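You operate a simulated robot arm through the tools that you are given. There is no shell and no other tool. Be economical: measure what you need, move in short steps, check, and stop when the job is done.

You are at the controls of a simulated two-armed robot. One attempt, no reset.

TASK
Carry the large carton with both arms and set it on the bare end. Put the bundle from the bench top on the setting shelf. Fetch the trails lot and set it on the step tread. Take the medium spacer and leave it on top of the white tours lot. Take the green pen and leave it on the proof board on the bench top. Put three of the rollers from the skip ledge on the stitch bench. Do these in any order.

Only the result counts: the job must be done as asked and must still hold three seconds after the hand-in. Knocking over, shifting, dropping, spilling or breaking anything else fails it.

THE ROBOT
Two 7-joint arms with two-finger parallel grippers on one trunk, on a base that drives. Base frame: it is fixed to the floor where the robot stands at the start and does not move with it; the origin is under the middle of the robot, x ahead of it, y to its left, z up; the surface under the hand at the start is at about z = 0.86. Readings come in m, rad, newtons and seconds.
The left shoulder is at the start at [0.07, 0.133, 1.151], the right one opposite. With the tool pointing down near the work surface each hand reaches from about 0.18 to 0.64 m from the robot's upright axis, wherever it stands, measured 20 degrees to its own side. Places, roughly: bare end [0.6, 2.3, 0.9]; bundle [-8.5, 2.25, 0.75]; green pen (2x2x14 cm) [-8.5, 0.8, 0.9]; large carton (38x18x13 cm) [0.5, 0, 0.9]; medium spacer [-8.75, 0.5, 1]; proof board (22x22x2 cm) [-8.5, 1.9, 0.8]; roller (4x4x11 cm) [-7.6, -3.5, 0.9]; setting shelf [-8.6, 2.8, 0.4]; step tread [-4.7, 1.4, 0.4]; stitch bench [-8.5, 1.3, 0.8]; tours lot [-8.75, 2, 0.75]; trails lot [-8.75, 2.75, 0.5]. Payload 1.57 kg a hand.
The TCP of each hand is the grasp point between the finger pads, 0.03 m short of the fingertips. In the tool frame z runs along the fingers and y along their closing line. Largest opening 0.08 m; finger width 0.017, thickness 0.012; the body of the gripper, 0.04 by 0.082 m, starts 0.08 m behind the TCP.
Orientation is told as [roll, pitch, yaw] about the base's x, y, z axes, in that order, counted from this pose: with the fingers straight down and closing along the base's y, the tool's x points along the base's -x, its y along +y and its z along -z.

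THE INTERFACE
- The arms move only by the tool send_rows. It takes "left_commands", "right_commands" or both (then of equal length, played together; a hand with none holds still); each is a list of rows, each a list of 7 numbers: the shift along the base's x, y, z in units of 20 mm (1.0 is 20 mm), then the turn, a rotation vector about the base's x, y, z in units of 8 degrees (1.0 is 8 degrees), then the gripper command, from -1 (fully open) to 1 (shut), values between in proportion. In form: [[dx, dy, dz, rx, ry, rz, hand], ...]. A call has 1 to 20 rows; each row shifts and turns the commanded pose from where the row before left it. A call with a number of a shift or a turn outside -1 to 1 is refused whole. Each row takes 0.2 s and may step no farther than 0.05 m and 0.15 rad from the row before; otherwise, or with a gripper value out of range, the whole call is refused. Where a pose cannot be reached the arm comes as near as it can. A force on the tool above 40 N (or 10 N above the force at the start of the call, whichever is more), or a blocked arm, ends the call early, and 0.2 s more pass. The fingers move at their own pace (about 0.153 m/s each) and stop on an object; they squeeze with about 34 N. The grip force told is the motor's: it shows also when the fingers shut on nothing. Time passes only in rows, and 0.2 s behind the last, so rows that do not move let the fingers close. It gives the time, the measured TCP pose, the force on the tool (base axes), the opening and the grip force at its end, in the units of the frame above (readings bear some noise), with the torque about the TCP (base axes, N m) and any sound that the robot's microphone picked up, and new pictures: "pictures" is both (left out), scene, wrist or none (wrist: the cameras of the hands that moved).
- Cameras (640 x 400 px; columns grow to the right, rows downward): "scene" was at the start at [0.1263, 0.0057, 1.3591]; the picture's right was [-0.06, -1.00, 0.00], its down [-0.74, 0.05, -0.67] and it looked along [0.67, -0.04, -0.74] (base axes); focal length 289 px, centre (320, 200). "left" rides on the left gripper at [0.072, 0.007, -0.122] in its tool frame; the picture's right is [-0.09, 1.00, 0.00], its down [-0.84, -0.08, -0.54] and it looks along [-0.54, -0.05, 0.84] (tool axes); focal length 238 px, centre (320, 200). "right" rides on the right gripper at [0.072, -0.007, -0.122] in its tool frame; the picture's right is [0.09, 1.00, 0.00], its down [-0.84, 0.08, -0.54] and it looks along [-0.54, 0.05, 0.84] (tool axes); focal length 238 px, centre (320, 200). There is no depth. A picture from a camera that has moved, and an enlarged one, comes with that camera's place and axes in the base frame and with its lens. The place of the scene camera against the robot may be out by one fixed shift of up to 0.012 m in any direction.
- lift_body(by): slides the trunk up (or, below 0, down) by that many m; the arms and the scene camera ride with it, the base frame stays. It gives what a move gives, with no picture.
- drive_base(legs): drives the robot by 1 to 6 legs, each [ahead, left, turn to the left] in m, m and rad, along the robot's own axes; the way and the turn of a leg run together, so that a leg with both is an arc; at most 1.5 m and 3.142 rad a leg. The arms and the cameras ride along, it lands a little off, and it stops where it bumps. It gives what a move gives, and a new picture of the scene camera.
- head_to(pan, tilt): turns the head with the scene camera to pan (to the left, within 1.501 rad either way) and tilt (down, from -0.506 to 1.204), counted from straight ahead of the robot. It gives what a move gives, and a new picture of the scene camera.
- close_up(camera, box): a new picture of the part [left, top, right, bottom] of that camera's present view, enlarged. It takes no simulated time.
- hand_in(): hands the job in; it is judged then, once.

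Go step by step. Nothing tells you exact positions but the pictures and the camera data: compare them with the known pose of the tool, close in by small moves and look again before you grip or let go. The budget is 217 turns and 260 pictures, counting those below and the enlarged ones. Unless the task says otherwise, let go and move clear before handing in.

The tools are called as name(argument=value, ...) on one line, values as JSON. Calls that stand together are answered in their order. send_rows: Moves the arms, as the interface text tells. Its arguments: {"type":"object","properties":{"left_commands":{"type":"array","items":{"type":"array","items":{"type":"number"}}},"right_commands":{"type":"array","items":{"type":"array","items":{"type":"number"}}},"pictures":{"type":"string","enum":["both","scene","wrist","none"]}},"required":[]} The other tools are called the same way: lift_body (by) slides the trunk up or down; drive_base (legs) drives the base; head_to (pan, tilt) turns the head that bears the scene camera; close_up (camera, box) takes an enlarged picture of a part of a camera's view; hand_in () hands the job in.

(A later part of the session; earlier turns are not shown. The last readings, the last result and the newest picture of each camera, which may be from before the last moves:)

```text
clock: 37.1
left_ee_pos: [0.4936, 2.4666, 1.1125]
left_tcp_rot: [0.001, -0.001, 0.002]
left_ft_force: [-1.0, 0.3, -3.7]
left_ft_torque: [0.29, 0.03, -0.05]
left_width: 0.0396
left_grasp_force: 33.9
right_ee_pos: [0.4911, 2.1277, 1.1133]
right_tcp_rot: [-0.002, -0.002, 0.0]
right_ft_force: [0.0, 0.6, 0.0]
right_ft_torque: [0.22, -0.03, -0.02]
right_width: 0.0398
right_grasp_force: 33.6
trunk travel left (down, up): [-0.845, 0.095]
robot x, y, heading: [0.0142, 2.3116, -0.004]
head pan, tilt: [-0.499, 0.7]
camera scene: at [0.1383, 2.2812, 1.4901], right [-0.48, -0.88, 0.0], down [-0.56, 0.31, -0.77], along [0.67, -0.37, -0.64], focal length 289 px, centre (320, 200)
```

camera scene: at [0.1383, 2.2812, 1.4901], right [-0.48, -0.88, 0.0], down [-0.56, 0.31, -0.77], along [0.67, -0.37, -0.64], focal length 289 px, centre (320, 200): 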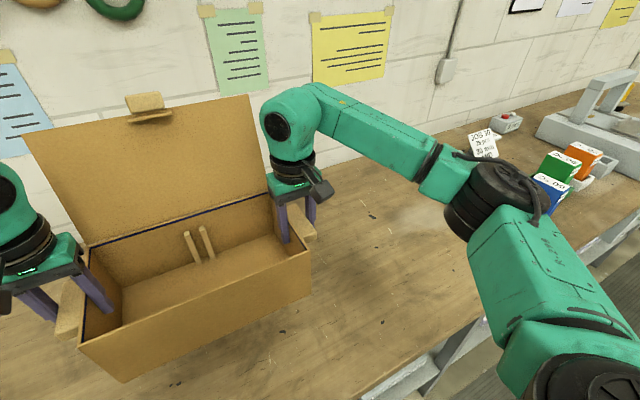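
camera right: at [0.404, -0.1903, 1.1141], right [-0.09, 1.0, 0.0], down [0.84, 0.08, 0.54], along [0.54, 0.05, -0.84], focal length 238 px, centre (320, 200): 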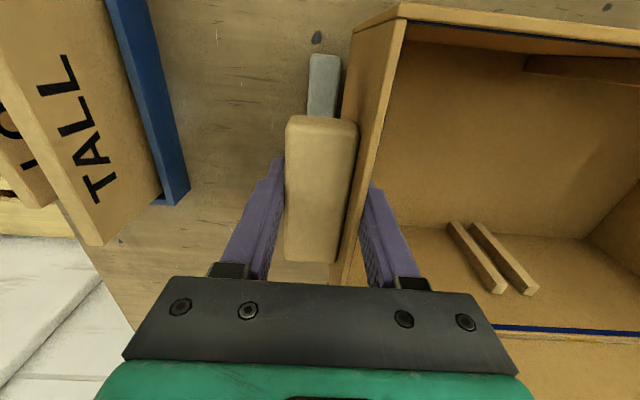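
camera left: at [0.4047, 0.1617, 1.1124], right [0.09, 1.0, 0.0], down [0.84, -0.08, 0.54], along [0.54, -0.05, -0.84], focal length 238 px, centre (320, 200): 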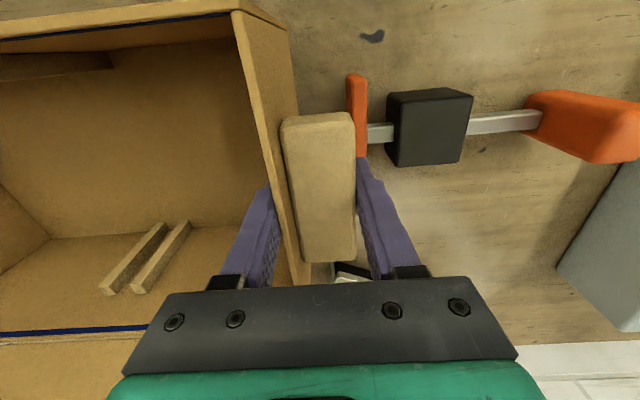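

The bare end is clear all round. I reach 5 cm further with both hands and lower the trunk most of the way.

send_rows(left_commands=[[0.5, 0, 0, 0, 0, 0, 1], [0.5, 0, 0, 0, 0, 0, 1], [0.5, 0, 0, 0, 0, 0, 1], [0.5, 0, 0, 0, 0, 0, 1], [0.5, 0, 0, 0, 0, 0, 1]], right_commands=[[0.5, 0, 0, 0, 0, 0, 1], [0.5, 0, 0, 0, 0, 0, 1], [0.5, 0, 0, 0, 0, 0, 1], [0.5, 0, 0, 0, 0, 0, 1], [0.5, 0, 0, 0, 0, 0, 1]], pictures="none")

lift_body(by=-0.135)

head_to(pan=0, tilt=0.8)

```text
clock: 38.3
left_ee_pos: [0.5459, 2.4667, 1.11]
left_tcp_rot: [0.0, 0.0, 0.002]
left_ft_force: [1.0, 7.6, -0.7]
left_ft_torque: [-0.26, 0.37, 0.46]
left_width: 0.0395
left_grasp_force: 33.8
right_ee_pos: [0.5439, 2.1267, 1.1114]
right_tcp_rot: [-0.002, 0.002, -0.003]
right_ft_force: [-0.7, -6.3, -3.2]
right_ft_torque: [-0.21, -0.3, -0.06]
right_width: 0.0399
right_grasp_force: 34.5
trunk travel left (down, up): [-0.845, 0.095]
robot x, y, heading: [0.0183, 2.3116, -0.003]
head pan, tilt: [-0.499, 0.7]
```

```text
clock: 39.9
left_ee_pos: [0.5444, 2.465, 0.9762]
left_tcp_rot: [0.0, -0.001, 0.0]
left_ft_force: [-0.3, 12.8, -1.0]
left_ft_torque: [-0.32, -0.33, -0.01]
left_width: 0.0394
left_grasp_force: 34.2
right_ee_pos: [0.5436, 2.1261, 0.9764]
right_tcp_rot: [-0.001, 0.001, 0.0]
right_ft_force: [0.2, -12.8, -2.7]
right_ft_torque: [0.01, 0.39, 0.08]
right_width: 0.04
right_grasp_force: 33.9
trunk travel left (down, up): [-0.71, 0.23]
robot x, y, heading: [0.0139, 2.3125, 0.005]
head pan, tilt: [-0.499, 0.7]
```

```text
clock: 40.9
left_ee_pos: [0.5432, 2.4668, 0.9762]
left_tcp_rot: [0.0, 0.0, 0.002]
left_ft_force: [-0.4, 14.8, -0.2]
left_ft_torque: [-0.36, -0.16, -0.1]
left_width: 0.04
left_grasp_force: 34.0
right_ee_pos: [0.5436, 2.126, 0.9768]
right_tcp_rot: [0.001, 0.001, 0.001]
right_ft_force: [-0.6, -15.3, -2.5]
right_ft_torque: [0.01, 0.24, 0.24]
right_width: 0.04
right_grasp_force: 33.8
trunk travel left (down, up): [-0.71, 0.23]
robot x, y, heading: [0.019, 2.308, 0.003]
head pan, tilt: [0.0, 0.799]
camera scene: at [0.1467, 2.3218, 1.3466], right [0.0, -1.0, 0.0], down [-0.72, 0.0, -0.7], along [0.7, 0.0, -0.72], focal length 289 px, centre (320, 200)
```

scene: 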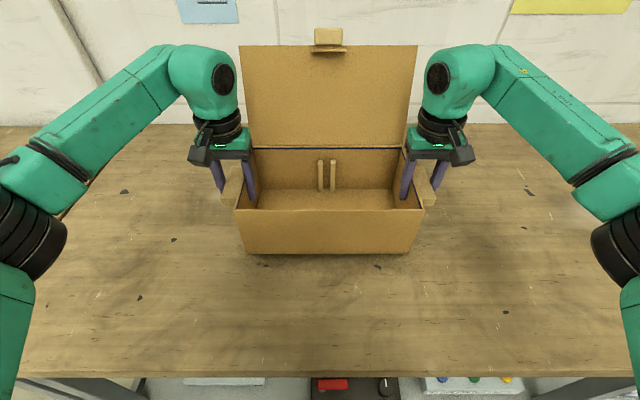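

Well placed over bare bench, about 2.5 cm up. I ease the squeeze and lower to contact.

send_rows(left_commands=[[0, 0.07, -0.2, 0, 0, 0, 1], [0, 0, -0.3, 0, 0, 0, 1], [0, 0, -0.3, 0, 0, 0, 1], [0, 0, -0.2, 0, 0, 0, 1], [0, 0, -0.2, 0, 0, 0, 1], [0, 0, -0.1, 0, 0, 0, 1]], right_commands=[[0, -0.07, -0.2, 0, 0, 0, 1], [0, 0, -0.3, 0, 0, 0, 1], [0, 0, -0.3, 0, 0, 0, 1], [0, 0, -0.2, 0, 0, 0, 1], [0, 0, -0.2, 0, 0, 0, 1], [0, 0, -0.1, 0, 0, 0, 1]])

```text
clock: 42.2
left_ee_pos: [0.5434, 2.4669, 0.9515]
left_tcp_rot: [-0.002, -0.003, -0.002]
left_ft_force: [5.2, -12.4, 9.3]
left_ft_torque: [0.64, 0.95, -0.01]
left_width: 0.0396
left_grasp_force: 33.8
right_ee_pos: [0.5432, 2.1263, 0.9529]
right_tcp_rot: [0.003, 0.0, 0.004]
right_ft_force: [-1.1, 12.6, -1.1]
right_ft_torque: [-0.31, -0.2, 0.44]
right_width: 0.0395
right_grasp_force: 34.3
trunk travel left (down, up): [-0.71, 0.23]
robot x, y, heading: [0.0202, 2.311, 0.002]
head pan, tilt: [0.0, 0.799]
camera scene: at [0.1459, 2.3214, 1.347], right [0.0, -1.0, 0.0], down [-0.72, 0.0, -0.7], along [0.7, 0.0, -0.72], focal length 289 px, centre (320, 200)
camera right: at [0.4707, 2.1202, 1.0741], right [-0.09, 1.0, 0.0], down [0.84, 0.08, 0.54], along [0.54, 0.05, -0.84], focal length 238 px, centre (320, 200)
camera left: at [0.4703, 2.4733, 1.072], right [0.09, 1.0, 0.0], down [0.84, -0.08, 0.54], along [0.54, -0.05, -0.84], focal length 238 px, centre (320, 200)
```

scene: 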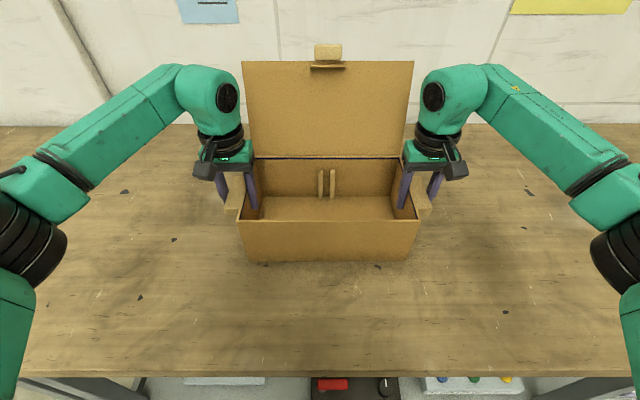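
right: 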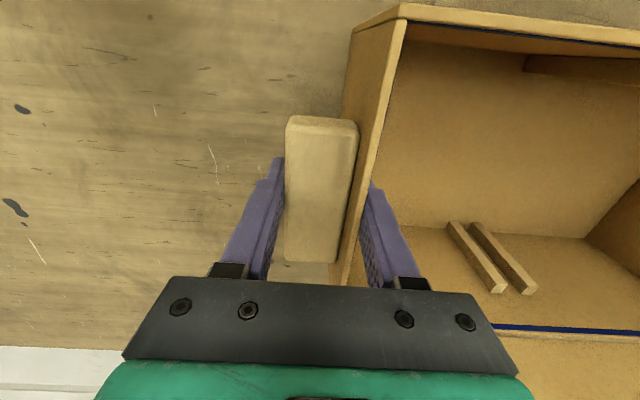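
left: 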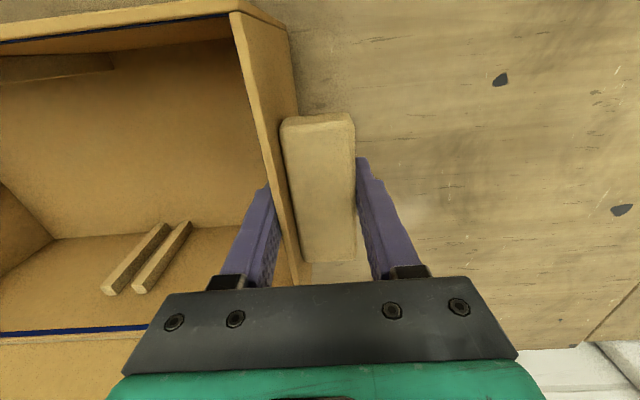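

It has touched down. I open both hands and raise clear.

send_rows(left_commands=[[0, 0, -0.05, 0, 0, 0, 0.2], [0, 0, 0, 0, 0, 0, -1], [0, 0, 0, 0, 0, 0, -1], [0, 0, 0.8, 0, 0, 0, -1], [0, 0, 1, 0, 0, 0, -1], [0, 0, 1, 0, 0, 0, -1], [0, 0, 1, 0, 0, 0, -1], [0, 0, 1, 0, 0, 0, -1], [0, 0, 1, 0, 0, 0, -1], [-0.5, 0, 1, 0, 0, 0, -1]], right_commands=[[0, 0, -0.05, 0, 0, 0, 0.2], [0, 0, 0, 0, 0, 0, -1], [0, 0, 0, 0, 0, 0, -1], [0, 0, 0.8, 0, 0, 0, -1], [0, 0, 1, 0, 0, 0, -1], [0, 0, 1, 0, 0, 0, -1], [0, 0, 1, 0, 0, 0, -1], [0, 0, 1, 0, 0, 0, -1], [0, 0, 1, 0, 0, 0, -1], [-0.5, 0, 1, 0, 0, 0, -1]], pictures="scene")

```text
clock: 44.5
left_ee_pos: [0.533, 2.4685, 1.0857]
left_tcp_rot: [-0.001, -0.001, 0.0]
left_ft_force: [-0.4, -0.2, -0.3]
left_ft_torque: [0.01, -0.02, 0.0]
left_width: 0.0801
left_grasp_force: 0.0
right_ee_pos: [0.5311, 2.1271, 1.0867]
right_tcp_rot: [0.0, -0.002, 0.001]
right_ft_force: [0.0, 0.1, 0.3]
right_ft_torque: [0.01, 0.0, -0.02]
right_width: 0.0799
right_grasp_force: 0.2
trunk travel left (down, up): [-0.71, 0.23]
robot x, y, heading: [0.0149, 2.312, 0.001]
head pan, tilt: [0.0, 0.799]
camera scene: at [0.144, 2.3221, 1.3469], right [0.0, -1.0, 0.0], down [-0.72, 0.0, -0.7], along [0.7, 0.0, -0.72], focal length 289 px, centre (320, 200)
```

scene: 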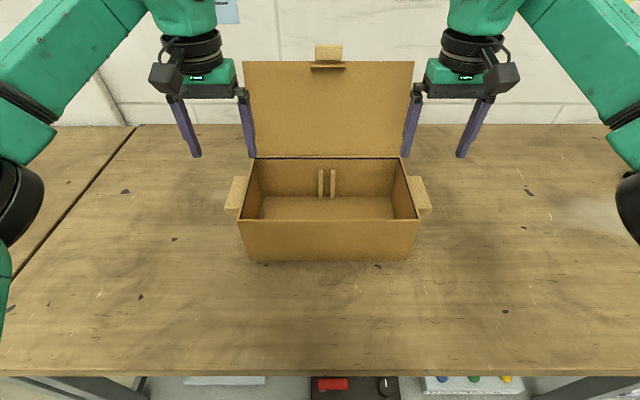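

The carton stands at the bare end with the lid unchanged. I pull the hands back, back off and look around for the way west.

send_rows(left_commands=[[-1, 0, 0.5, 0, 0, 0, -1], [-1, 0, 0.5, 0, 0, 0, -1], [-1, 0, 0, 0, 0, 0, -1], [-1, 0, 0, 0, 0, 0, -1], [-1, 0, 0, 0, 0, 0, -1], [-1, 0, 0, 0, 0, 0, -1], [-1, 0, 0, 0, 0, 0, -1], [-1, 0, 0, 0, 0, 0, -1]], right_commands=[[-1, 0, 0.5, 0, 0, 0, -1], [-1, 0, 0.5, 0, 0, 0, -1], [-1, 0, 0, 0, 0, 0, -1], [-1, 0, 0, 0, 0, 0, -1], [-1, 0, 0, 0, 0, 0, -1], [-1, 0, 0, 0, 0, 0, -1], [-1, 0, 0, 0, 0, 0, -1], [-1, 0, 0, 0, 0, 0, -1]], pictures="none")

drive_base(legs=[[-0.3, 0, 0], [0, -1.5, 0]])

head_to(pan=1.5, tilt=0.35)

head_to(pan=-1.5, tilt=0.35)

```text
clock: 46.2
left_ee_pos: [0.3722, 2.4683, 1.1063]
left_tcp_rot: [0.0, -0.003, 0.003]
left_ft_force: [-0.6, -1.3, 0.0]
left_ft_torque: [0.01, -0.03, 0.0]
left_width: 0.0798
left_grasp_force: 0.1
right_ee_pos: [0.3701, 2.1251, 1.1065]
right_tcp_rot: [0.0, -0.002, 0.0]
right_ft_force: [-0.6, 0.8, -0.2]
right_ft_torque: [-0.02, -0.04, -0.01]
right_width: 0.0802
right_grasp_force: 0.0
trunk travel left (down, up): [-0.71, 0.23]
robot x, y, heading: [0.0182, 2.3118, 0.0]
head pan, tilt: [0.0, 0.799]
```

```text
clock: 55.4
left_ee_pos: [0.0591, 0.9551, 1.106]
left_tcp_rot: [0.001, -0.001, -0.015]
left_ft_force: [0.4, -0.6, 0.0]
left_ft_torque: [0.0, 0.01, -0.04]
left_width: 0.0799
left_grasp_force: 0.1
right_ee_pos: [0.0494, 0.6119, 1.1061]
right_tcp_rot: [-0.001, -0.001, -0.016]
right_ft_force: [0.6, 0.2, -0.6]
right_ft_torque: [0.02, -0.02, 0.04]
right_width: 0.0798
right_grasp_force: 0.0
trunk travel left (down, up): [-0.71, 0.23]
robot x, y, heading: [-0.3006, 0.8038, -0.015]
head pan, tilt: [0.0, 0.799]
camera scene: at [-0.1729, 0.812, 1.3467], right [-0.02, -1.0, 0.0], down [-0.72, 0.01, -0.7], along [0.7, -0.01, -0.72], focal length 289 px, centre (320, 200)
```

scene: 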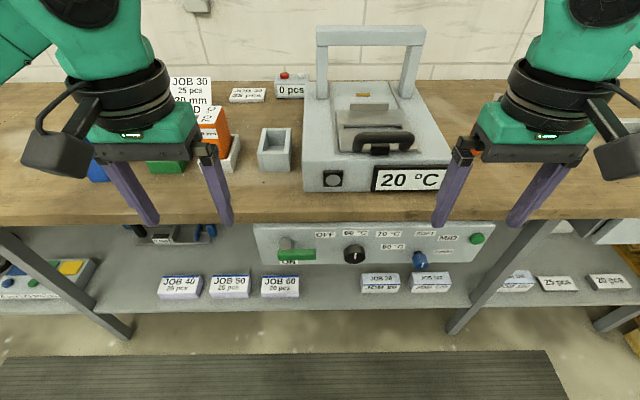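

```text
clock: 57.0
left_ee_pos: [0.0578, 0.9534, 1.1051]
left_tcp_rot: [0.001, 0.0, -0.015]
left_ft_force: [0.0, -0.1, 0.4]
left_ft_torque: [0.0, -0.01, -0.01]
left_width: 0.08
left_grasp_force: 0.0
right_ee_pos: [0.0508, 0.6106, 1.1065]
right_tcp_rot: [-0.001, -0.001, -0.016]
right_ft_force: [0.0, 0.3, 0.5]
right_ft_torque: [-0.02, 0.04, 0.0]
right_width: 0.08
right_grasp_force: 0.1
trunk travel left (down, up): [-0.71, 0.23]
robot x, y, heading: [-0.3016, 0.8024, -0.016]
head pan, tilt: [1.499, 0.351]
camera scene: at [-0.2454, 0.9057, 1.3864], right [1.0, -0.09, 0.0], down [-0.03, -0.34, -0.94], along [0.08, 0.94, -0.34], focal length 289 px, centre (320, 200)
```

scene: 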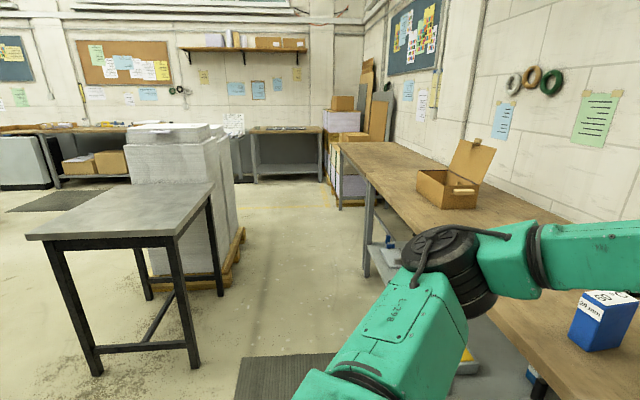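

```text
clock: 59.6
left_ee_pos: [0.0589, 0.9534, 1.1052]
left_tcp_rot: [0.001, 0.001, -0.013]
left_ft_force: [-0.6, 1.0, 0.1]
left_ft_torque: [0.02, -0.02, -0.01]
left_width: 0.0799
left_grasp_force: 0.0
right_ee_pos: [0.0499, 0.6101, 1.1061]
right_tcp_rot: [-0.001, -0.001, -0.015]
right_ft_force: [0.9, 0.5, 0.4]
right_ft_torque: [0.0, 0.0, 0.0]
right_width: 0.0801
right_grasp_force: 0.1
trunk travel left (down, up): [-0.71, 0.23]
robot x, y, heading: [-0.301, 0.8011, -0.012]
head pan, tilt: [-1.499, 0.351]
camera scene: at [-0.2482, 0.72, 1.3864], right [-1.0, -0.06, 0.0], down [-0.02, 0.34, -0.94], along [0.05, -0.94, -0.34], focal length 289 px, centre (320, 200)
```

scene: 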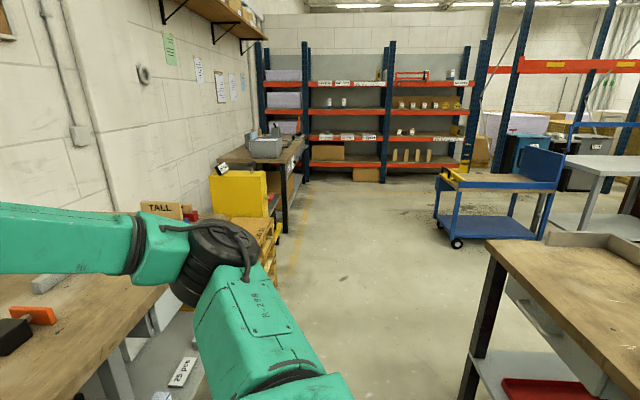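

Two tables stand west of here, with a gap at about y 1.0–2.05. I go to y≈1.5, turn to face west and look through the gap.

drive_base(legs=[[-0.05, 0.72, 0], [0, 0, 1.57], [0, 0, 1.585]])

head_to(pan=0, tilt=0.4)

```text
clock: 71.2
left_ee_pos: [-0.6903, 1.3738, 1.1063]
left_tcp_rot: [-0.001, 0.0, 3.131]
left_ft_force: [0.2, -0.2, -0.4]
left_ft_torque: [-0.02, 0.01, 0.0]
left_width: 0.0799
left_grasp_force: 0.1
right_ee_pos: [-0.6846, 1.7154, 1.1067]
right_tcp_rot: [0.0, 0.001, 3.129]
right_ft_force: [-0.4, -0.2, 0.1]
right_ft_torque: [-0.02, 0.03, 0.01]
right_width: 0.0801
right_grasp_force: 0.0
trunk travel left (down, up): [-0.71, 0.23]
robot x, y, heading: [-0.3345, 1.524, 3.126]
head pan, tilt: [-1.499, 0.351]
camera scene: at [-0.3903, 1.6305, 1.3864], right [1.0, 0.06, 0.0], down [0.02, -0.34, -0.94], along [-0.06, 0.94, -0.34], focal length 289 px, centre (320, 200)
```

scene: 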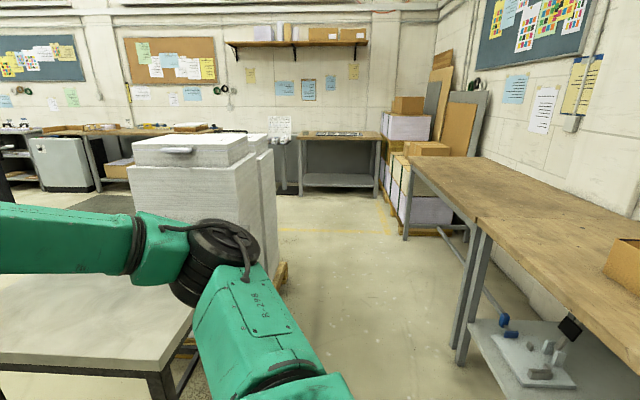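

```text
clock: 72.8
left_ee_pos: [-0.6912, 1.3731, 1.1053]
left_tcp_rot: [-0.001, -0.001, 3.131]
left_ft_force: [0.4, 0.5, -0.8]
left_ft_torque: [-0.02, 0.01, 0.01]
left_width: 0.0796
left_grasp_force: 0.0
right_ee_pos: [-0.6841, 1.7167, 1.1057]
right_tcp_rot: [0.0, -0.001, 3.129]
right_ft_force: [-0.8, 0.5, -0.1]
right_ft_torque: [-0.01, -0.03, 0.03]
right_width: 0.0801
right_grasp_force: 0.1
trunk travel left (down, up): [-0.71, 0.23]
robot x, y, heading: [-0.3304, 1.5269, 3.134]
head pan, tilt: [0.0, 0.4]
camera scene: at [-0.4773, 1.5386, 1.3818], right [0.01, 1.0, 0.0], down [0.39, 0.0, -0.92], along [-0.92, 0.01, -0.39], focal length 289 px, centre (320, 200)
```

scene: 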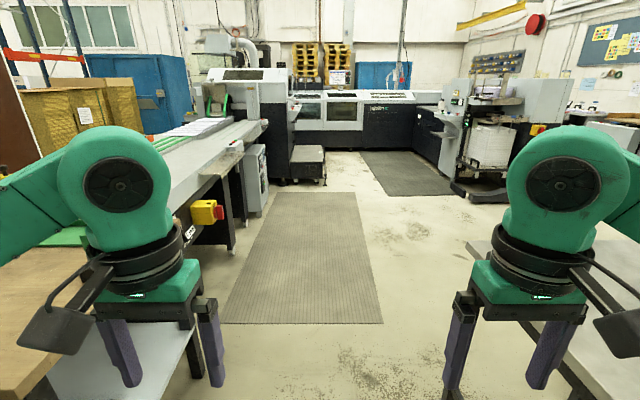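

West lie a long feeder table on the left, a mat, and the step ahead at about x −4.4. I drive through the gap and look again.

drive_base(legs=[[1.3, -0.02, 0.008], [1.2, 0, 0]])

head_to(pan=-0.6, tilt=0.3)

```text
clock: 85.2
left_ee_pos: [-3.2075, 1.357, 1.1056]
left_tcp_rot: [-0.002, 0.001, -3.124]
left_ft_force: [-0.4, -0.2, 0.0]
left_ft_torque: [0.0, 0.0, 0.02]
left_width: 0.08
left_grasp_force: 0.0
right_ee_pos: [-3.2089, 1.6996, 1.1049]
right_tcp_rot: [-0.001, 0.001, -3.126]
right_ft_force: [0.0, 0.2, 1.0]
right_ft_torque: [0.0, 0.02, 0.03]
right_width: 0.0802
right_grasp_force: 0.0
trunk travel left (down, up): [-0.71, 0.23]
robot x, y, heading: [-2.8494, 1.5175, -3.127]
head pan, tilt: [0.0, 0.4]
camera scene: at [-2.9976, 1.5272, 1.3819], right [-0.02, 1.0, 0.0], down [0.39, 0.01, -0.92], along [-0.92, -0.01, -0.39], focal length 289 px, centre (320, 200)
```

scene: 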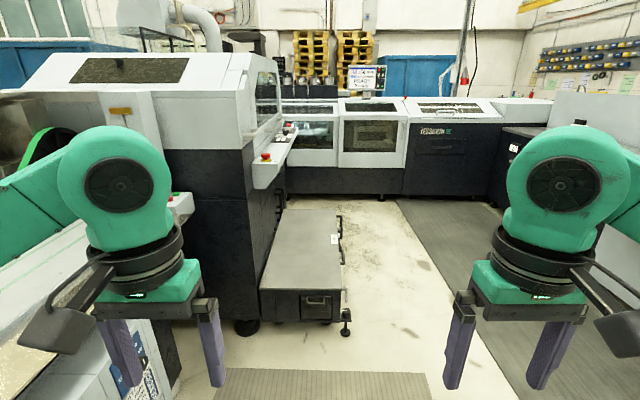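

```text
clock: 86.2
left_ee_pos: [-3.2069, 1.3551, 1.1049]
left_tcp_rot: [0.0, -0.001, -3.125]
left_ft_force: [-0.3, -0.1, 0.4]
left_ft_torque: [-0.02, 0.0, -0.02]
left_width: 0.08
left_grasp_force: 0.1
right_ee_pos: [-3.2096, 1.6991, 1.1065]
right_tcp_rot: [0.0, -0.002, -3.125]
right_ft_force: [-0.5, -0.6, 0.4]
right_ft_torque: [0.02, 0.06, 0.02]
right_width: 0.0801
right_grasp_force: 0.1
trunk travel left (down, up): [-0.71, 0.23]
robot x, y, heading: [-2.8502, 1.5214, -3.129]
head pan, tilt: [-0.6, 0.3]
camera scene: at [-2.9832, 1.5801, 1.3911], right [0.55, 0.83, 0.0], down [0.25, -0.16, -0.96], along [-0.8, 0.53, -0.3], focal length 289 px, centre (320, 200)
```

scene: 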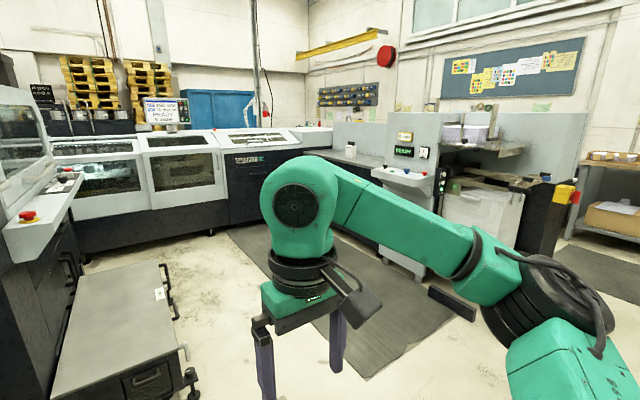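

The step tread is the low grey cabinet at about x −4.1…−5.0, y 1.2–1.6. The big machine seems to close off the way west here, so I look south over the feeder table with the trunk raised.

lift_body(by=0.22)

head_to(pan=0.9, tilt=0.2)

head_to(pan=-0.25, tilt=0.15)

```text
clock: 88.5
left_ee_pos: [-3.2066, 1.3562, 1.3243]
left_tcp_rot: [0.0, -0.001, -3.123]
left_ft_force: [-0.1, 0.1, -0.5]
left_ft_torque: [-0.01, 0.03, -0.02]
left_width: 0.08
left_grasp_force: 0.1
right_ee_pos: [-3.2098, 1.7009, 1.3249]
right_tcp_rot: [0.001, -0.001, -3.128]
right_ft_force: [-0.9, 0.4, 1.3]
right_ft_torque: [0.03, 0.0, 0.01]
right_width: 0.08
right_grasp_force: 0.1
trunk travel left (down, up): [-0.93, 0.01]
robot x, y, heading: [-2.8514, 1.5213, -3.129]
head pan, tilt: [-0.6, 0.3]
```

```text
clock: 90.1
left_ee_pos: [-3.2065, 1.3563, 1.3257]
left_tcp_rot: [0.001, 0.0, -3.123]
left_ft_force: [-0.9, -0.7, 0.0]
left_ft_torque: [0.01, 0.01, -0.01]
left_width: 0.0799
left_grasp_force: 0.0
right_ee_pos: [-3.2095, 1.6994, 1.3267]
right_tcp_rot: [0.0, 0.0, -3.125]
right_ft_force: [-0.4, -0.5, 0.2]
right_ft_torque: [-0.03, 0.01, -0.02]
right_width: 0.0799
right_grasp_force: 0.1
trunk travel left (down, up): [-0.93, 0.01]
robot x, y, heading: [-2.8515, 1.5179, -3.125]
head pan, tilt: [0.901, 0.201]
camera scene: at [-2.9622, 1.4548, 1.6204], right [-0.79, 0.61, 0.0], down [0.12, 0.16, -0.98], along [-0.6, -0.78, -0.2], focal length 289 px, centre (320, 200)
```

scene: 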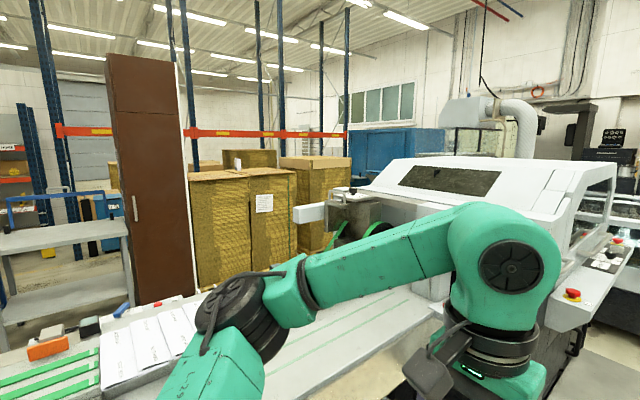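

```text
clock: 91.5
left_ee_pos: [-3.2068, 1.3556, 1.3247]
left_tcp_rot: [0.0, 0.001, -3.124]
left_ft_force: [0.5, 0.0, 0.8]
left_ft_torque: [-0.01, 0.0, 0.02]
left_width: 0.0799
left_grasp_force: 0.0
right_ee_pos: [-3.2088, 1.6992, 1.3248]
right_tcp_rot: [0.001, 0.0, -3.126]
right_ft_force: [0.5, 0.7, 0.0]
right_ft_torque: [0.0, -0.02, 0.0]
right_width: 0.0799
right_grasp_force: 0.1
trunk travel left (down, up): [-0.93, 0.01]
robot x, y, heading: [-2.8525, 1.5204, -3.127]
head pan, tilt: [-0.25, 0.15]
camera scene: at [-2.9956, 1.55, 1.6251], right [0.23, 0.97, 0.0], down [0.15, -0.03, -0.99], along [-0.96, 0.23, -0.15], focal length 289 px, centre (320, 200)
```

scene: 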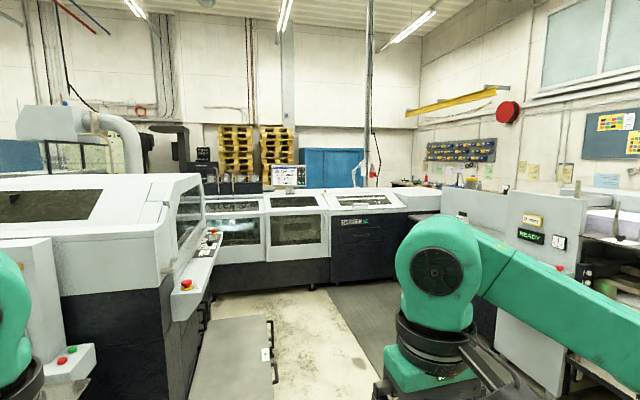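

The machine row closes the west. I check the north side next.

head_to(pan=-1.0, tilt=0.25)

```text
clock: 92.6
left_ee_pos: [-3.2069, 1.3565, 1.3261]
left_tcp_rot: [-0.001, -0.001, -3.124]
left_ft_force: [0.0, 0.6, 0.4]
left_ft_torque: [0.01, 0.0, -0.01]
left_width: 0.0799
left_grasp_force: 0.0
right_ee_pos: [-3.2093, 1.6999, 1.3263]
right_tcp_rot: [0.001, 0.0, -3.126]
right_ft_force: [-0.1, -0.6, 0.1]
right_ft_torque: [-0.02, -0.02, 0.0]
right_width: 0.0802
right_grasp_force: 0.0
trunk travel left (down, up): [-0.93, 0.01]
robot x, y, heading: [-2.8552, 1.5175, -3.127]
head pan, tilt: [-1.0, 0.25]
camera scene: at [-2.9571, 1.6063, 1.6158], right [0.83, 0.55, 0.0], down [0.14, -0.21, -0.97], along [-0.54, 0.81, -0.25], focal length 289 px, centre (320, 200)
```

scene: 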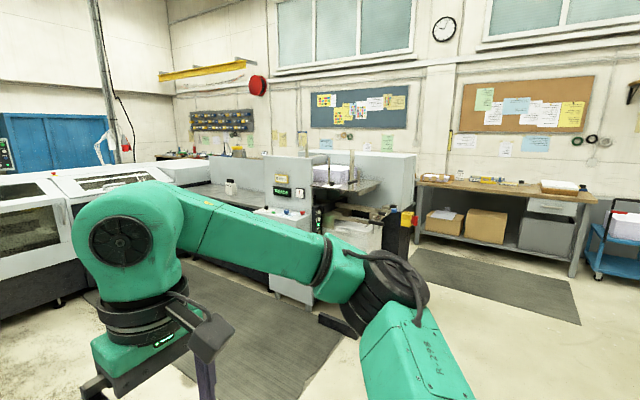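

North looks closed too; I go back through the gap and south past the wooden table.

drive_base(legs=[[-1.25, 0, -0.012], [-1.27, 0, 0], [0, 1.3, 0], [0, 1.3, 0]])

head_to(pan=0.5, tilt=0.3)

```text
clock: 117.3
left_ee_pos: [-0.5503, -1.2301, 1.3264]
left_tcp_rot: [0.001, -0.001, -3.089]
left_ft_force: [-1.0, -0.2, -0.4]
left_ft_torque: [0.02, 0.0, 0.01]
left_width: 0.0799
left_grasp_force: 0.0
right_ee_pos: [-0.5653, -0.8881, 1.3265]
right_tcp_rot: [0.002, 0.001, -3.09]
right_ft_force: [0.3, 0.9, 0.9]
right_ft_torque: [-0.03, 0.02, 0.02]
right_width: 0.0799
right_grasp_force: 0.1
trunk travel left (down, up): [-0.93, 0.01]
robot x, y, heading: [-0.202, -1.0601, -3.094]
head pan, tilt: [-1.0, 0.25]
camera scene: at [-0.3099, -0.9717, 1.6158], right [0.81, 0.58, 0.0], down [0.14, -0.2, -0.97], along [-0.56, 0.79, -0.25], focal length 289 px, centre (320, 200)
```

scene: 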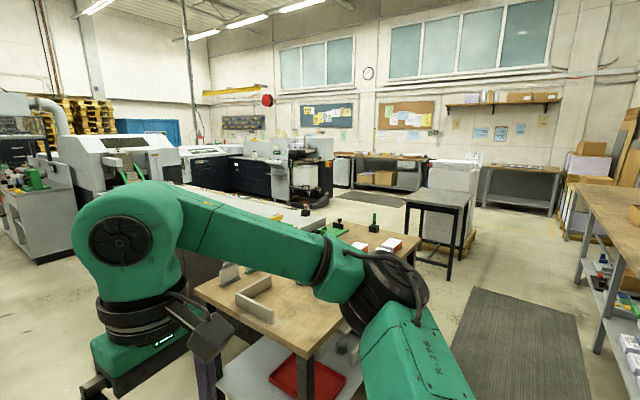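

```text
clock: 118.9
left_ee_pos: [-0.551, -1.2322, 1.3247]
left_tcp_rot: [0.0, 0.002, -3.091]
left_ft_force: [0.3, -0.1, -0.4]
left_ft_torque: [0.01, 0.0, 0.0]
left_width: 0.08
left_grasp_force: 0.1
right_ee_pos: [-0.5649, -0.8881, 1.3266]
right_tcp_rot: [0.001, -0.001, -3.091]
right_ft_force: [0.0, -0.8, -0.1]
right_ft_torque: [0.01, -0.02, -0.03]
right_width: 0.08
right_grasp_force: 0.0
trunk travel left (down, up): [-0.93, 0.01]
robot x, y, heading: [-0.2039, -1.0569, -3.095]
head pan, tilt: [0.499, 0.3]
camera scene: at [-0.3351, -1.0976, 1.6111], right [-0.52, 0.85, 0.0], down [0.25, 0.15, -0.96], along [-0.81, -0.5, -0.3], focal length 289 px, centre (320, 200)
```

scene: 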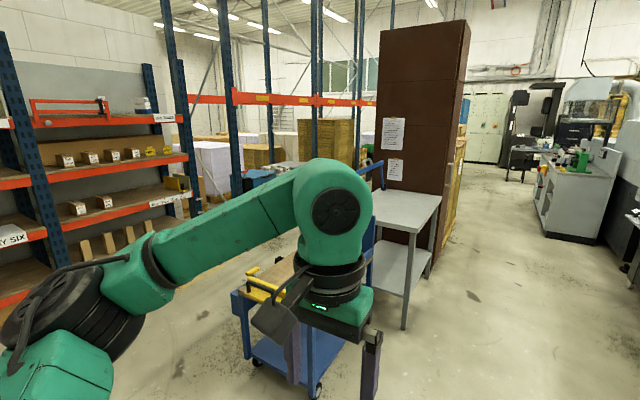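

An aisle leads west at about y −0.9, between the brown cabinet and the feeder. I drive along it.

drive_base(legs=[[0, -0.17, -0.046], [1.4, 0, 0], [1.4, 0, 0]])

head_to(pan=0, tilt=0.2)

```text
clock: 133.4
left_ee_pos: [-3.3424, -1.076, 1.3247]
left_tcp_rot: [-0.001, -0.002, -3.129]
left_ft_force: [0.3, -0.6, 0.5]
left_ft_torque: [-0.02, -0.03, -0.01]
left_width: 0.0801
left_grasp_force: 0.1
right_ee_pos: [-3.3426, -0.7334, 1.3262]
right_tcp_rot: [-0.001, 0.0, -3.129]
right_ft_force: [0.7, 0.1, -0.2]
right_ft_torque: [-0.01, 0.01, 0.0]
right_width: 0.0802
right_grasp_force: 0.0
trunk travel left (down, up): [-0.93, 0.01]
robot x, y, heading: [-2.991, -0.9144, -3.13]
head pan, tilt: [0.499, 0.3]
camera scene: at [-3.1211, -0.9498, 1.6112], right [-0.49, 0.87, 0.0], down [0.26, 0.14, -0.96], along [-0.83, -0.47, -0.3], focal length 289 px, centre (320, 200)
```

scene: 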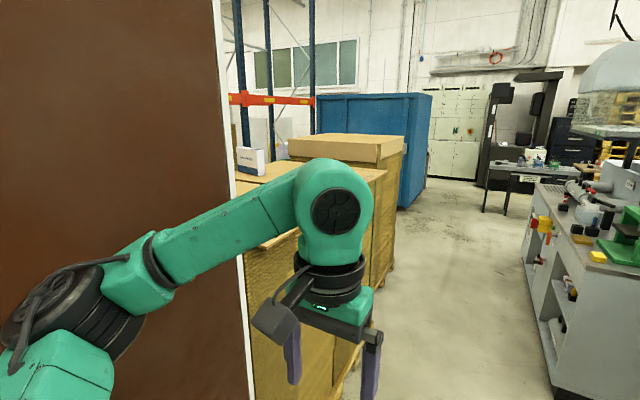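

```text
clock: 134.4
left_ee_pos: [-3.3424, -1.0749, 1.3258]
left_tcp_rot: [-0.001, 0.0, -3.127]
left_ft_force: [0.7, 0.3, 0.0]
left_ft_torque: [0.02, -0.03, 0.01]
left_width: 0.0801
left_grasp_force: 0.0
right_ee_pos: [-3.3446, -0.7331, 1.3252]
right_tcp_rot: [-0.001, 0.0, -3.129]
right_ft_force: [-0.4, 1.0, 0.0]
right_ft_torque: [0.0, 0.04, -0.01]
right_width: 0.08
right_grasp_force: 0.0
trunk travel left (down, up): [-0.93, 0.01]
robot x, y, heading: [-2.9869, -0.9139, -3.129]
head pan, tilt: [0.0, 0.201]
camera scene: at [-3.1343, -0.9054, 1.6203], right [-0.01, 1.0, 0.0], down [0.2, 0.0, -0.98], along [-0.98, -0.01, -0.2], focal length 289 px, centre (320, 200)
```

scene: 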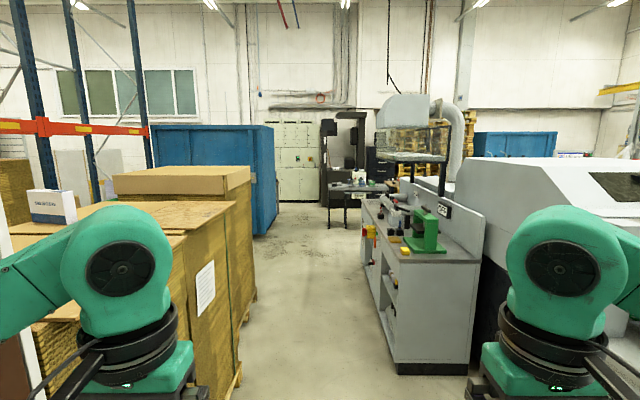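

The aisle is free with about 0.5 m each side. I continue west to x≈−6.7.

drive_base(legs=[[1.4, -0.02, 0], [1.2, 0, 0], [1.1, 0, 0]])

head_to(pan=-0.9, tilt=0.3)

head_to(pan=0.9, tilt=0.3)

```text
clock: 152.1
left_ee_pos: [-7.0081, -1.1714, 1.3252]
left_tcp_rot: [0.0, -0.002, -3.093]
left_ft_force: [0.3, -0.6, 0.4]
left_ft_torque: [-0.02, 0.01, -0.01]
left_width: 0.0802
left_grasp_force: 0.1
right_ee_pos: [-7.0208, -0.8284, 1.3274]
right_tcp_rot: [0.001, -0.001, -3.095]
right_ft_force: [0.2, 0.4, 0.6]
right_ft_torque: [-0.02, 0.0, -0.02]
right_width: 0.0801
right_grasp_force: 0.1
trunk travel left (down, up): [-0.93, 0.01]
robot x, y, heading: [-6.6588, -1.0004, -3.097]
head pan, tilt: [0.0, 0.201]
camera scene: at [-6.8047, -0.9944, 1.6205], right [-0.05, 1.0, 0.0], down [0.2, 0.01, -0.98], along [-0.98, -0.05, -0.2], focal length 289 px, centre (320, 200)
```

scene: 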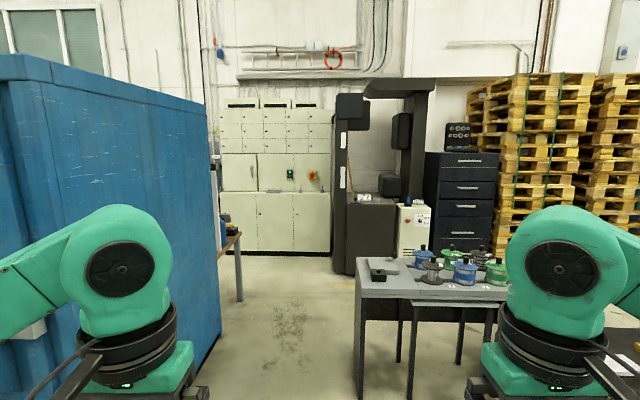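

```text
clock: 153.3
left_ee_pos: [-7.0097, -1.1721, 1.3251]
left_tcp_rot: [0.0, 0.0, -3.094]
left_ft_force: [0.4, -0.5, 0.3]
left_ft_torque: [-0.01, -0.03, 0.0]
left_width: 0.08
left_grasp_force: 0.1
right_ee_pos: [-7.0219, -0.8288, 1.3262]
right_tcp_rot: [0.0, -0.001, -3.096]
right_ft_force: [0.0, -0.4, 0.0]
right_ft_torque: [-0.01, -0.01, -0.01]
right_width: 0.0798
right_grasp_force: 0.1
trunk travel left (down, up): [-0.93, 0.01]
robot x, y, heading: [-6.6583, -0.9986, -3.093]
head pan, tilt: [-0.901, 0.3]
camera scene: at [-6.7742, -0.9198, 1.6111], right [0.75, 0.66, 0.0], down [0.19, -0.22, -0.96], along [-0.63, 0.72, -0.3], focal length 289 px, centre (320, 200)
```

scene: 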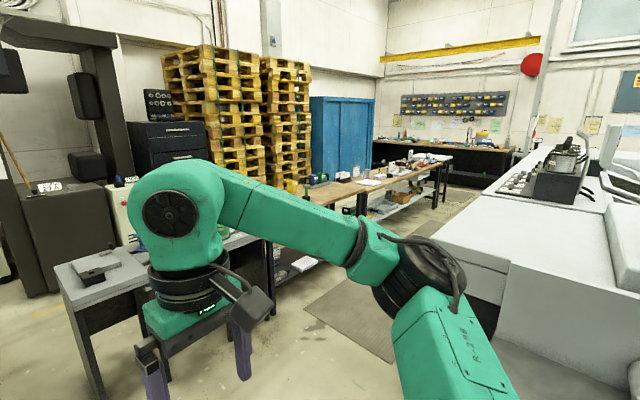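

```text
clock: 155.1
left_ee_pos: [-7.011, -1.1716, 1.3253]
left_tcp_rot: [-0.001, 0.001, -3.093]
left_ft_force: [-0.5, 1.0, 0.6]
left_ft_torque: [0.02, 0.01, -0.01]
left_width: 0.08
left_grasp_force: 0.0
right_ee_pos: [-7.0223, -0.8286, 1.3261]
right_tcp_rot: [0.0, 0.001, -3.097]
right_ft_force: [0.0, 0.9, 0.3]
right_ft_torque: [0.03, -0.01, -0.03]
right_width: 0.0801
right_grasp_force: 0.1
trunk travel left (down, up): [-0.93, 0.01]
robot x, y, heading: [-6.6614, -0.9979, -3.092]
head pan, tilt: [0.901, 0.3]
camera scene: at [-6.7676, -1.0659, 1.6111], right [-0.81, 0.58, 0.0], down [0.17, 0.24, -0.96], along [-0.56, -0.77, -0.3], focal length 289 px, centre (320, 200)
```

scene: 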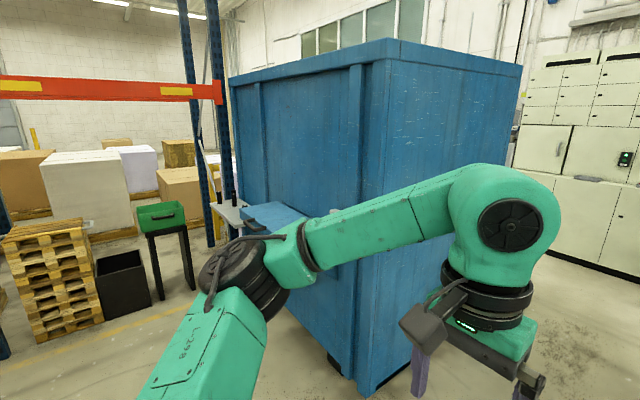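

North runs an aisle beside a long bench; south is the blue skip with a ledge on its near side. I strafe south for a look at the ledge with the rollers.

drive_base(legs=[[0, 1.3, -0.045]])

head_to(pan=0.6, tilt=0.5)

```text
clock: 161.6
left_ee_pos: [-6.9993, -2.4305, 1.3253]
left_tcp_rot: [0.001, 0.0, 3.126]
left_ft_force: [0.0, -0.3, 0.2]
left_ft_torque: [-0.02, 0.01, 0.04]
left_width: 0.0802
left_grasp_force: 0.0
right_ee_pos: [-6.9921, -2.0893, 1.3266]
right_tcp_rot: [0.003, 0.0, 3.125]
right_ft_force: [0.1, 0.1, -0.3]
right_ft_torque: [0.02, 0.0, 0.02]
right_width: 0.0801
right_grasp_force: 0.1
trunk travel left (down, up): [-0.93, 0.01]
robot x, y, heading: [-6.6408, -2.2805, 3.132]
head pan, tilt: [0.901, 0.3]
camera scene: at [-6.7524, -2.3411, 1.6111], right [-0.77, 0.63, 0.0], down [0.19, 0.23, -0.96], along [-0.6, -0.74, -0.3], focal length 289 px, centre (320, 200)
```

scene: 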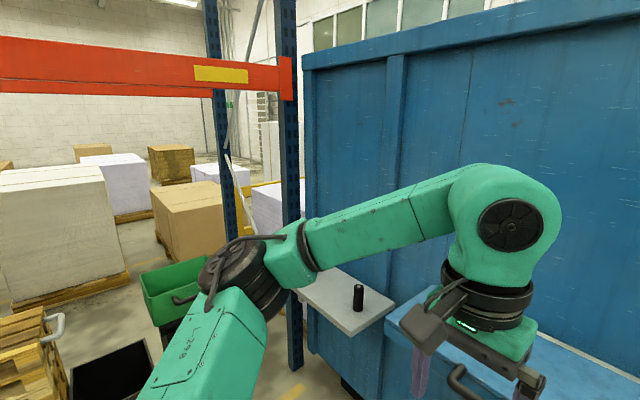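

```text
clock: 162.4
left_ee_pos: [-6.9998, -2.433, 1.3265]
left_tcp_rot: [0.0, 0.001, 3.126]
left_ft_force: [0.3, -0.6, -0.5]
left_ft_torque: [-0.01, -0.01, -0.01]
left_width: 0.0802
left_grasp_force: 0.0
right_ee_pos: [-6.9911, -2.0892, 1.3256]
right_tcp_rot: [0.001, 0.0, 3.125]
right_ft_force: [0.2, 0.1, -0.1]
right_ft_torque: [0.03, -0.01, -0.02]
right_width: 0.0802
right_grasp_force: 0.1
trunk travel left (down, up): [-0.93, 0.01]
robot x, y, heading: [-6.638, -2.2788, 3.125]
head pan, tilt: [0.6, 0.499]
camera scene: at [-6.7691, -2.3203, 1.5927], right [-0.55, 0.83, 0.0], down [0.4, 0.26, -0.88], along [-0.73, -0.49, -0.48], focal length 289 px, centre (320, 200)
```

scene: 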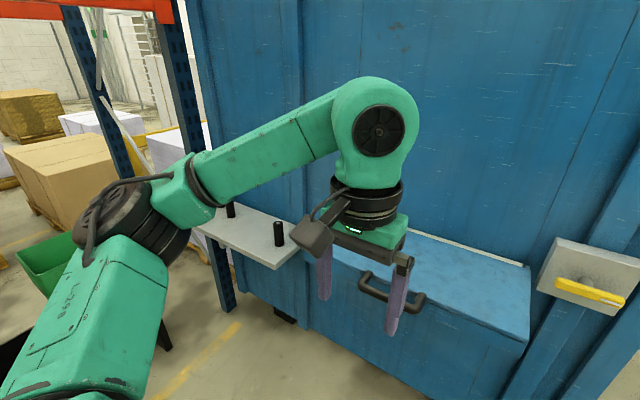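

I see the grey ledge with dark upright rollers around (−7.5, −3.0…−3.4). I move to face it.

drive_base(legs=[[0.05, 0.85, 0.015]])

head_to(pan=0.1, tilt=0.75)

```text
clock: 166.9
left_ee_pos: [-7.0581, -3.2747, 1.3245]
left_tcp_rot: [0.0, 0.0, 3.13]
left_ft_force: [0.0, 0.2, 0.3]
left_ft_torque: [0.02, 0.01, 0.0]
left_width: 0.0799
left_grasp_force: 0.0
right_ee_pos: [-7.0527, -2.9334, 1.3265]
right_tcp_rot: [0.001, -0.001, 3.132]
right_ft_force: [0.2, 0.3, -0.7]
right_ft_torque: [-0.01, -0.03, -0.03]
right_width: 0.0799
right_grasp_force: 0.0
trunk travel left (down, up): [-0.93, 0.01]
robot x, y, heading: [-6.7002, -3.1214, 3.13]
head pan, tilt: [0.6, 0.499]
camera scene: at [-6.8287, -3.1612, 1.5927], right [-0.56, 0.83, 0.0], down [0.4, 0.27, -0.88], along [-0.73, -0.49, -0.48], focal length 289 px, centre (320, 200)
```

scene: 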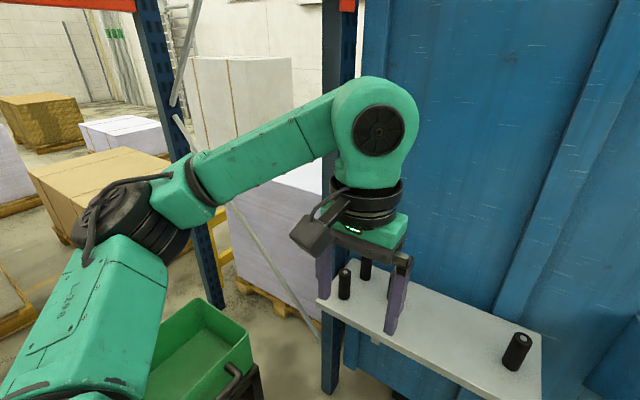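

```text
clock: 167.8
left_ee_pos: [-7.0591, -3.2755, 1.3248]
left_tcp_rot: [0.0, -0.001, 3.134]
left_ft_force: [0.6, 0.0, -0.2]
left_ft_torque: [0.03, -0.01, 0.04]
left_width: 0.0801
left_grasp_force: 0.1
right_ee_pos: [-7.0512, -2.9347, 1.3263]
right_tcp_rot: [0.0, 0.0, 3.134]
right_ft_force: [-1.0, -0.2, -0.2]
right_ft_torque: [0.02, -0.01, -0.01]
right_width: 0.0801
right_grasp_force: 0.0
trunk travel left (down, up): [-0.93, 0.01]
robot x, y, heading: [-6.6997, -3.1274, 3.135]
head pan, tilt: [0.099, 0.75]
camera scene: at [-6.8358, -3.1202, 1.5708], right [-0.09, 1.0, 0.0], down [0.68, 0.06, -0.73], along [-0.73, -0.07, -0.68], focal length 289 px, centre (320, 200)
```

scene: 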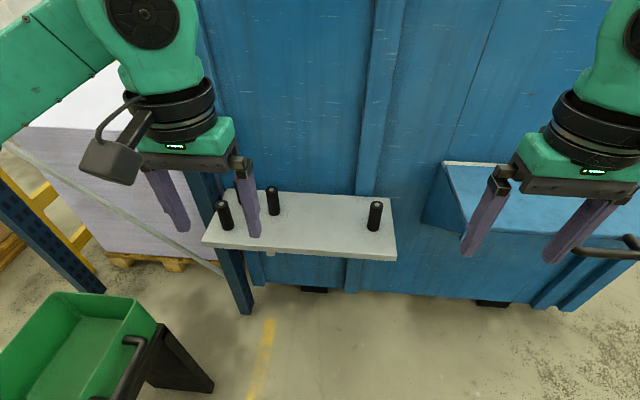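

I zoom in on the ledge to count and locate the rollers.

close_up(camera="scene", box=[190, 170, 410, 280])

close_up(camera="left", box=[0, 0, 640, 400])

close_up(camera="right", box=[0, 0, 640, 400])

```text
2.91 times, centred on (300, 225) of scene
camera zoom: at [-6.8358, -3.1202, 1.5708], right [-0.09, 1.0, 0.0], down [0.68, 0.06, -0.73], along [-0.73, -0.07, -0.68], focal length 840 px, centre (378, 127)
```

zoom: 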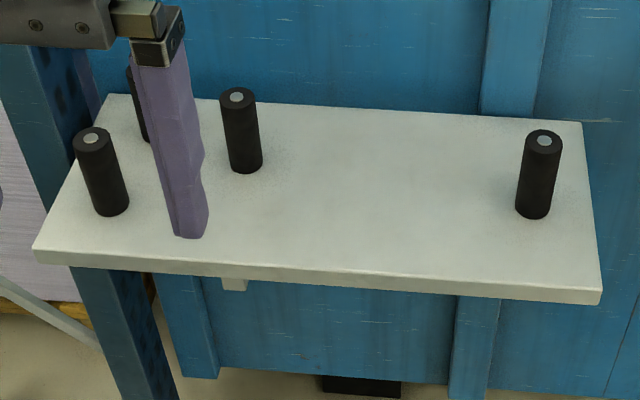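

```text
1.00 times, centred on (320, 200) of left (not enlarged: the box is as wide or as high as the picture)
camera zoom: at [-6.9876, -3.2851, 1.4465], right [-0.1, -0.99, 0.0], down [-0.84, 0.08, 0.54], along [-0.54, 0.06, -0.84], focal length 238 px, centre (320, 200)
```

zoom: 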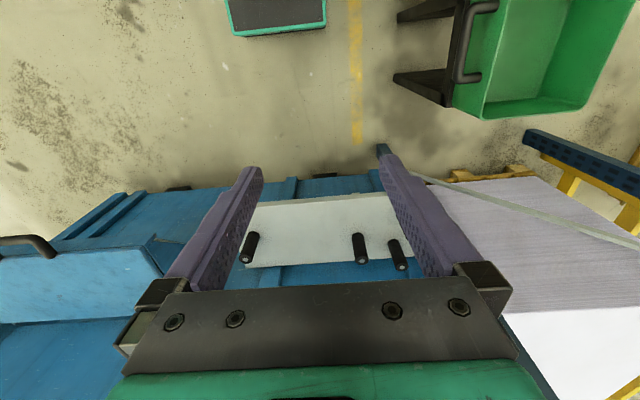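

```text
1.00 times, centred on (320, 200) of right (not enlarged: the box is as wide or as high as the picture)
camera zoom: at [-6.9801, -2.9276, 1.448], right [0.08, -1.0, 0.0], down [-0.84, -0.07, 0.54], along [-0.54, -0.04, -0.84], focal length 238 px, centre (320, 200)
```

zoom: 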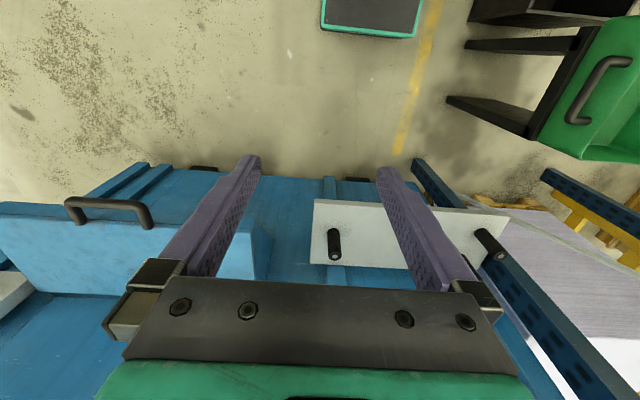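

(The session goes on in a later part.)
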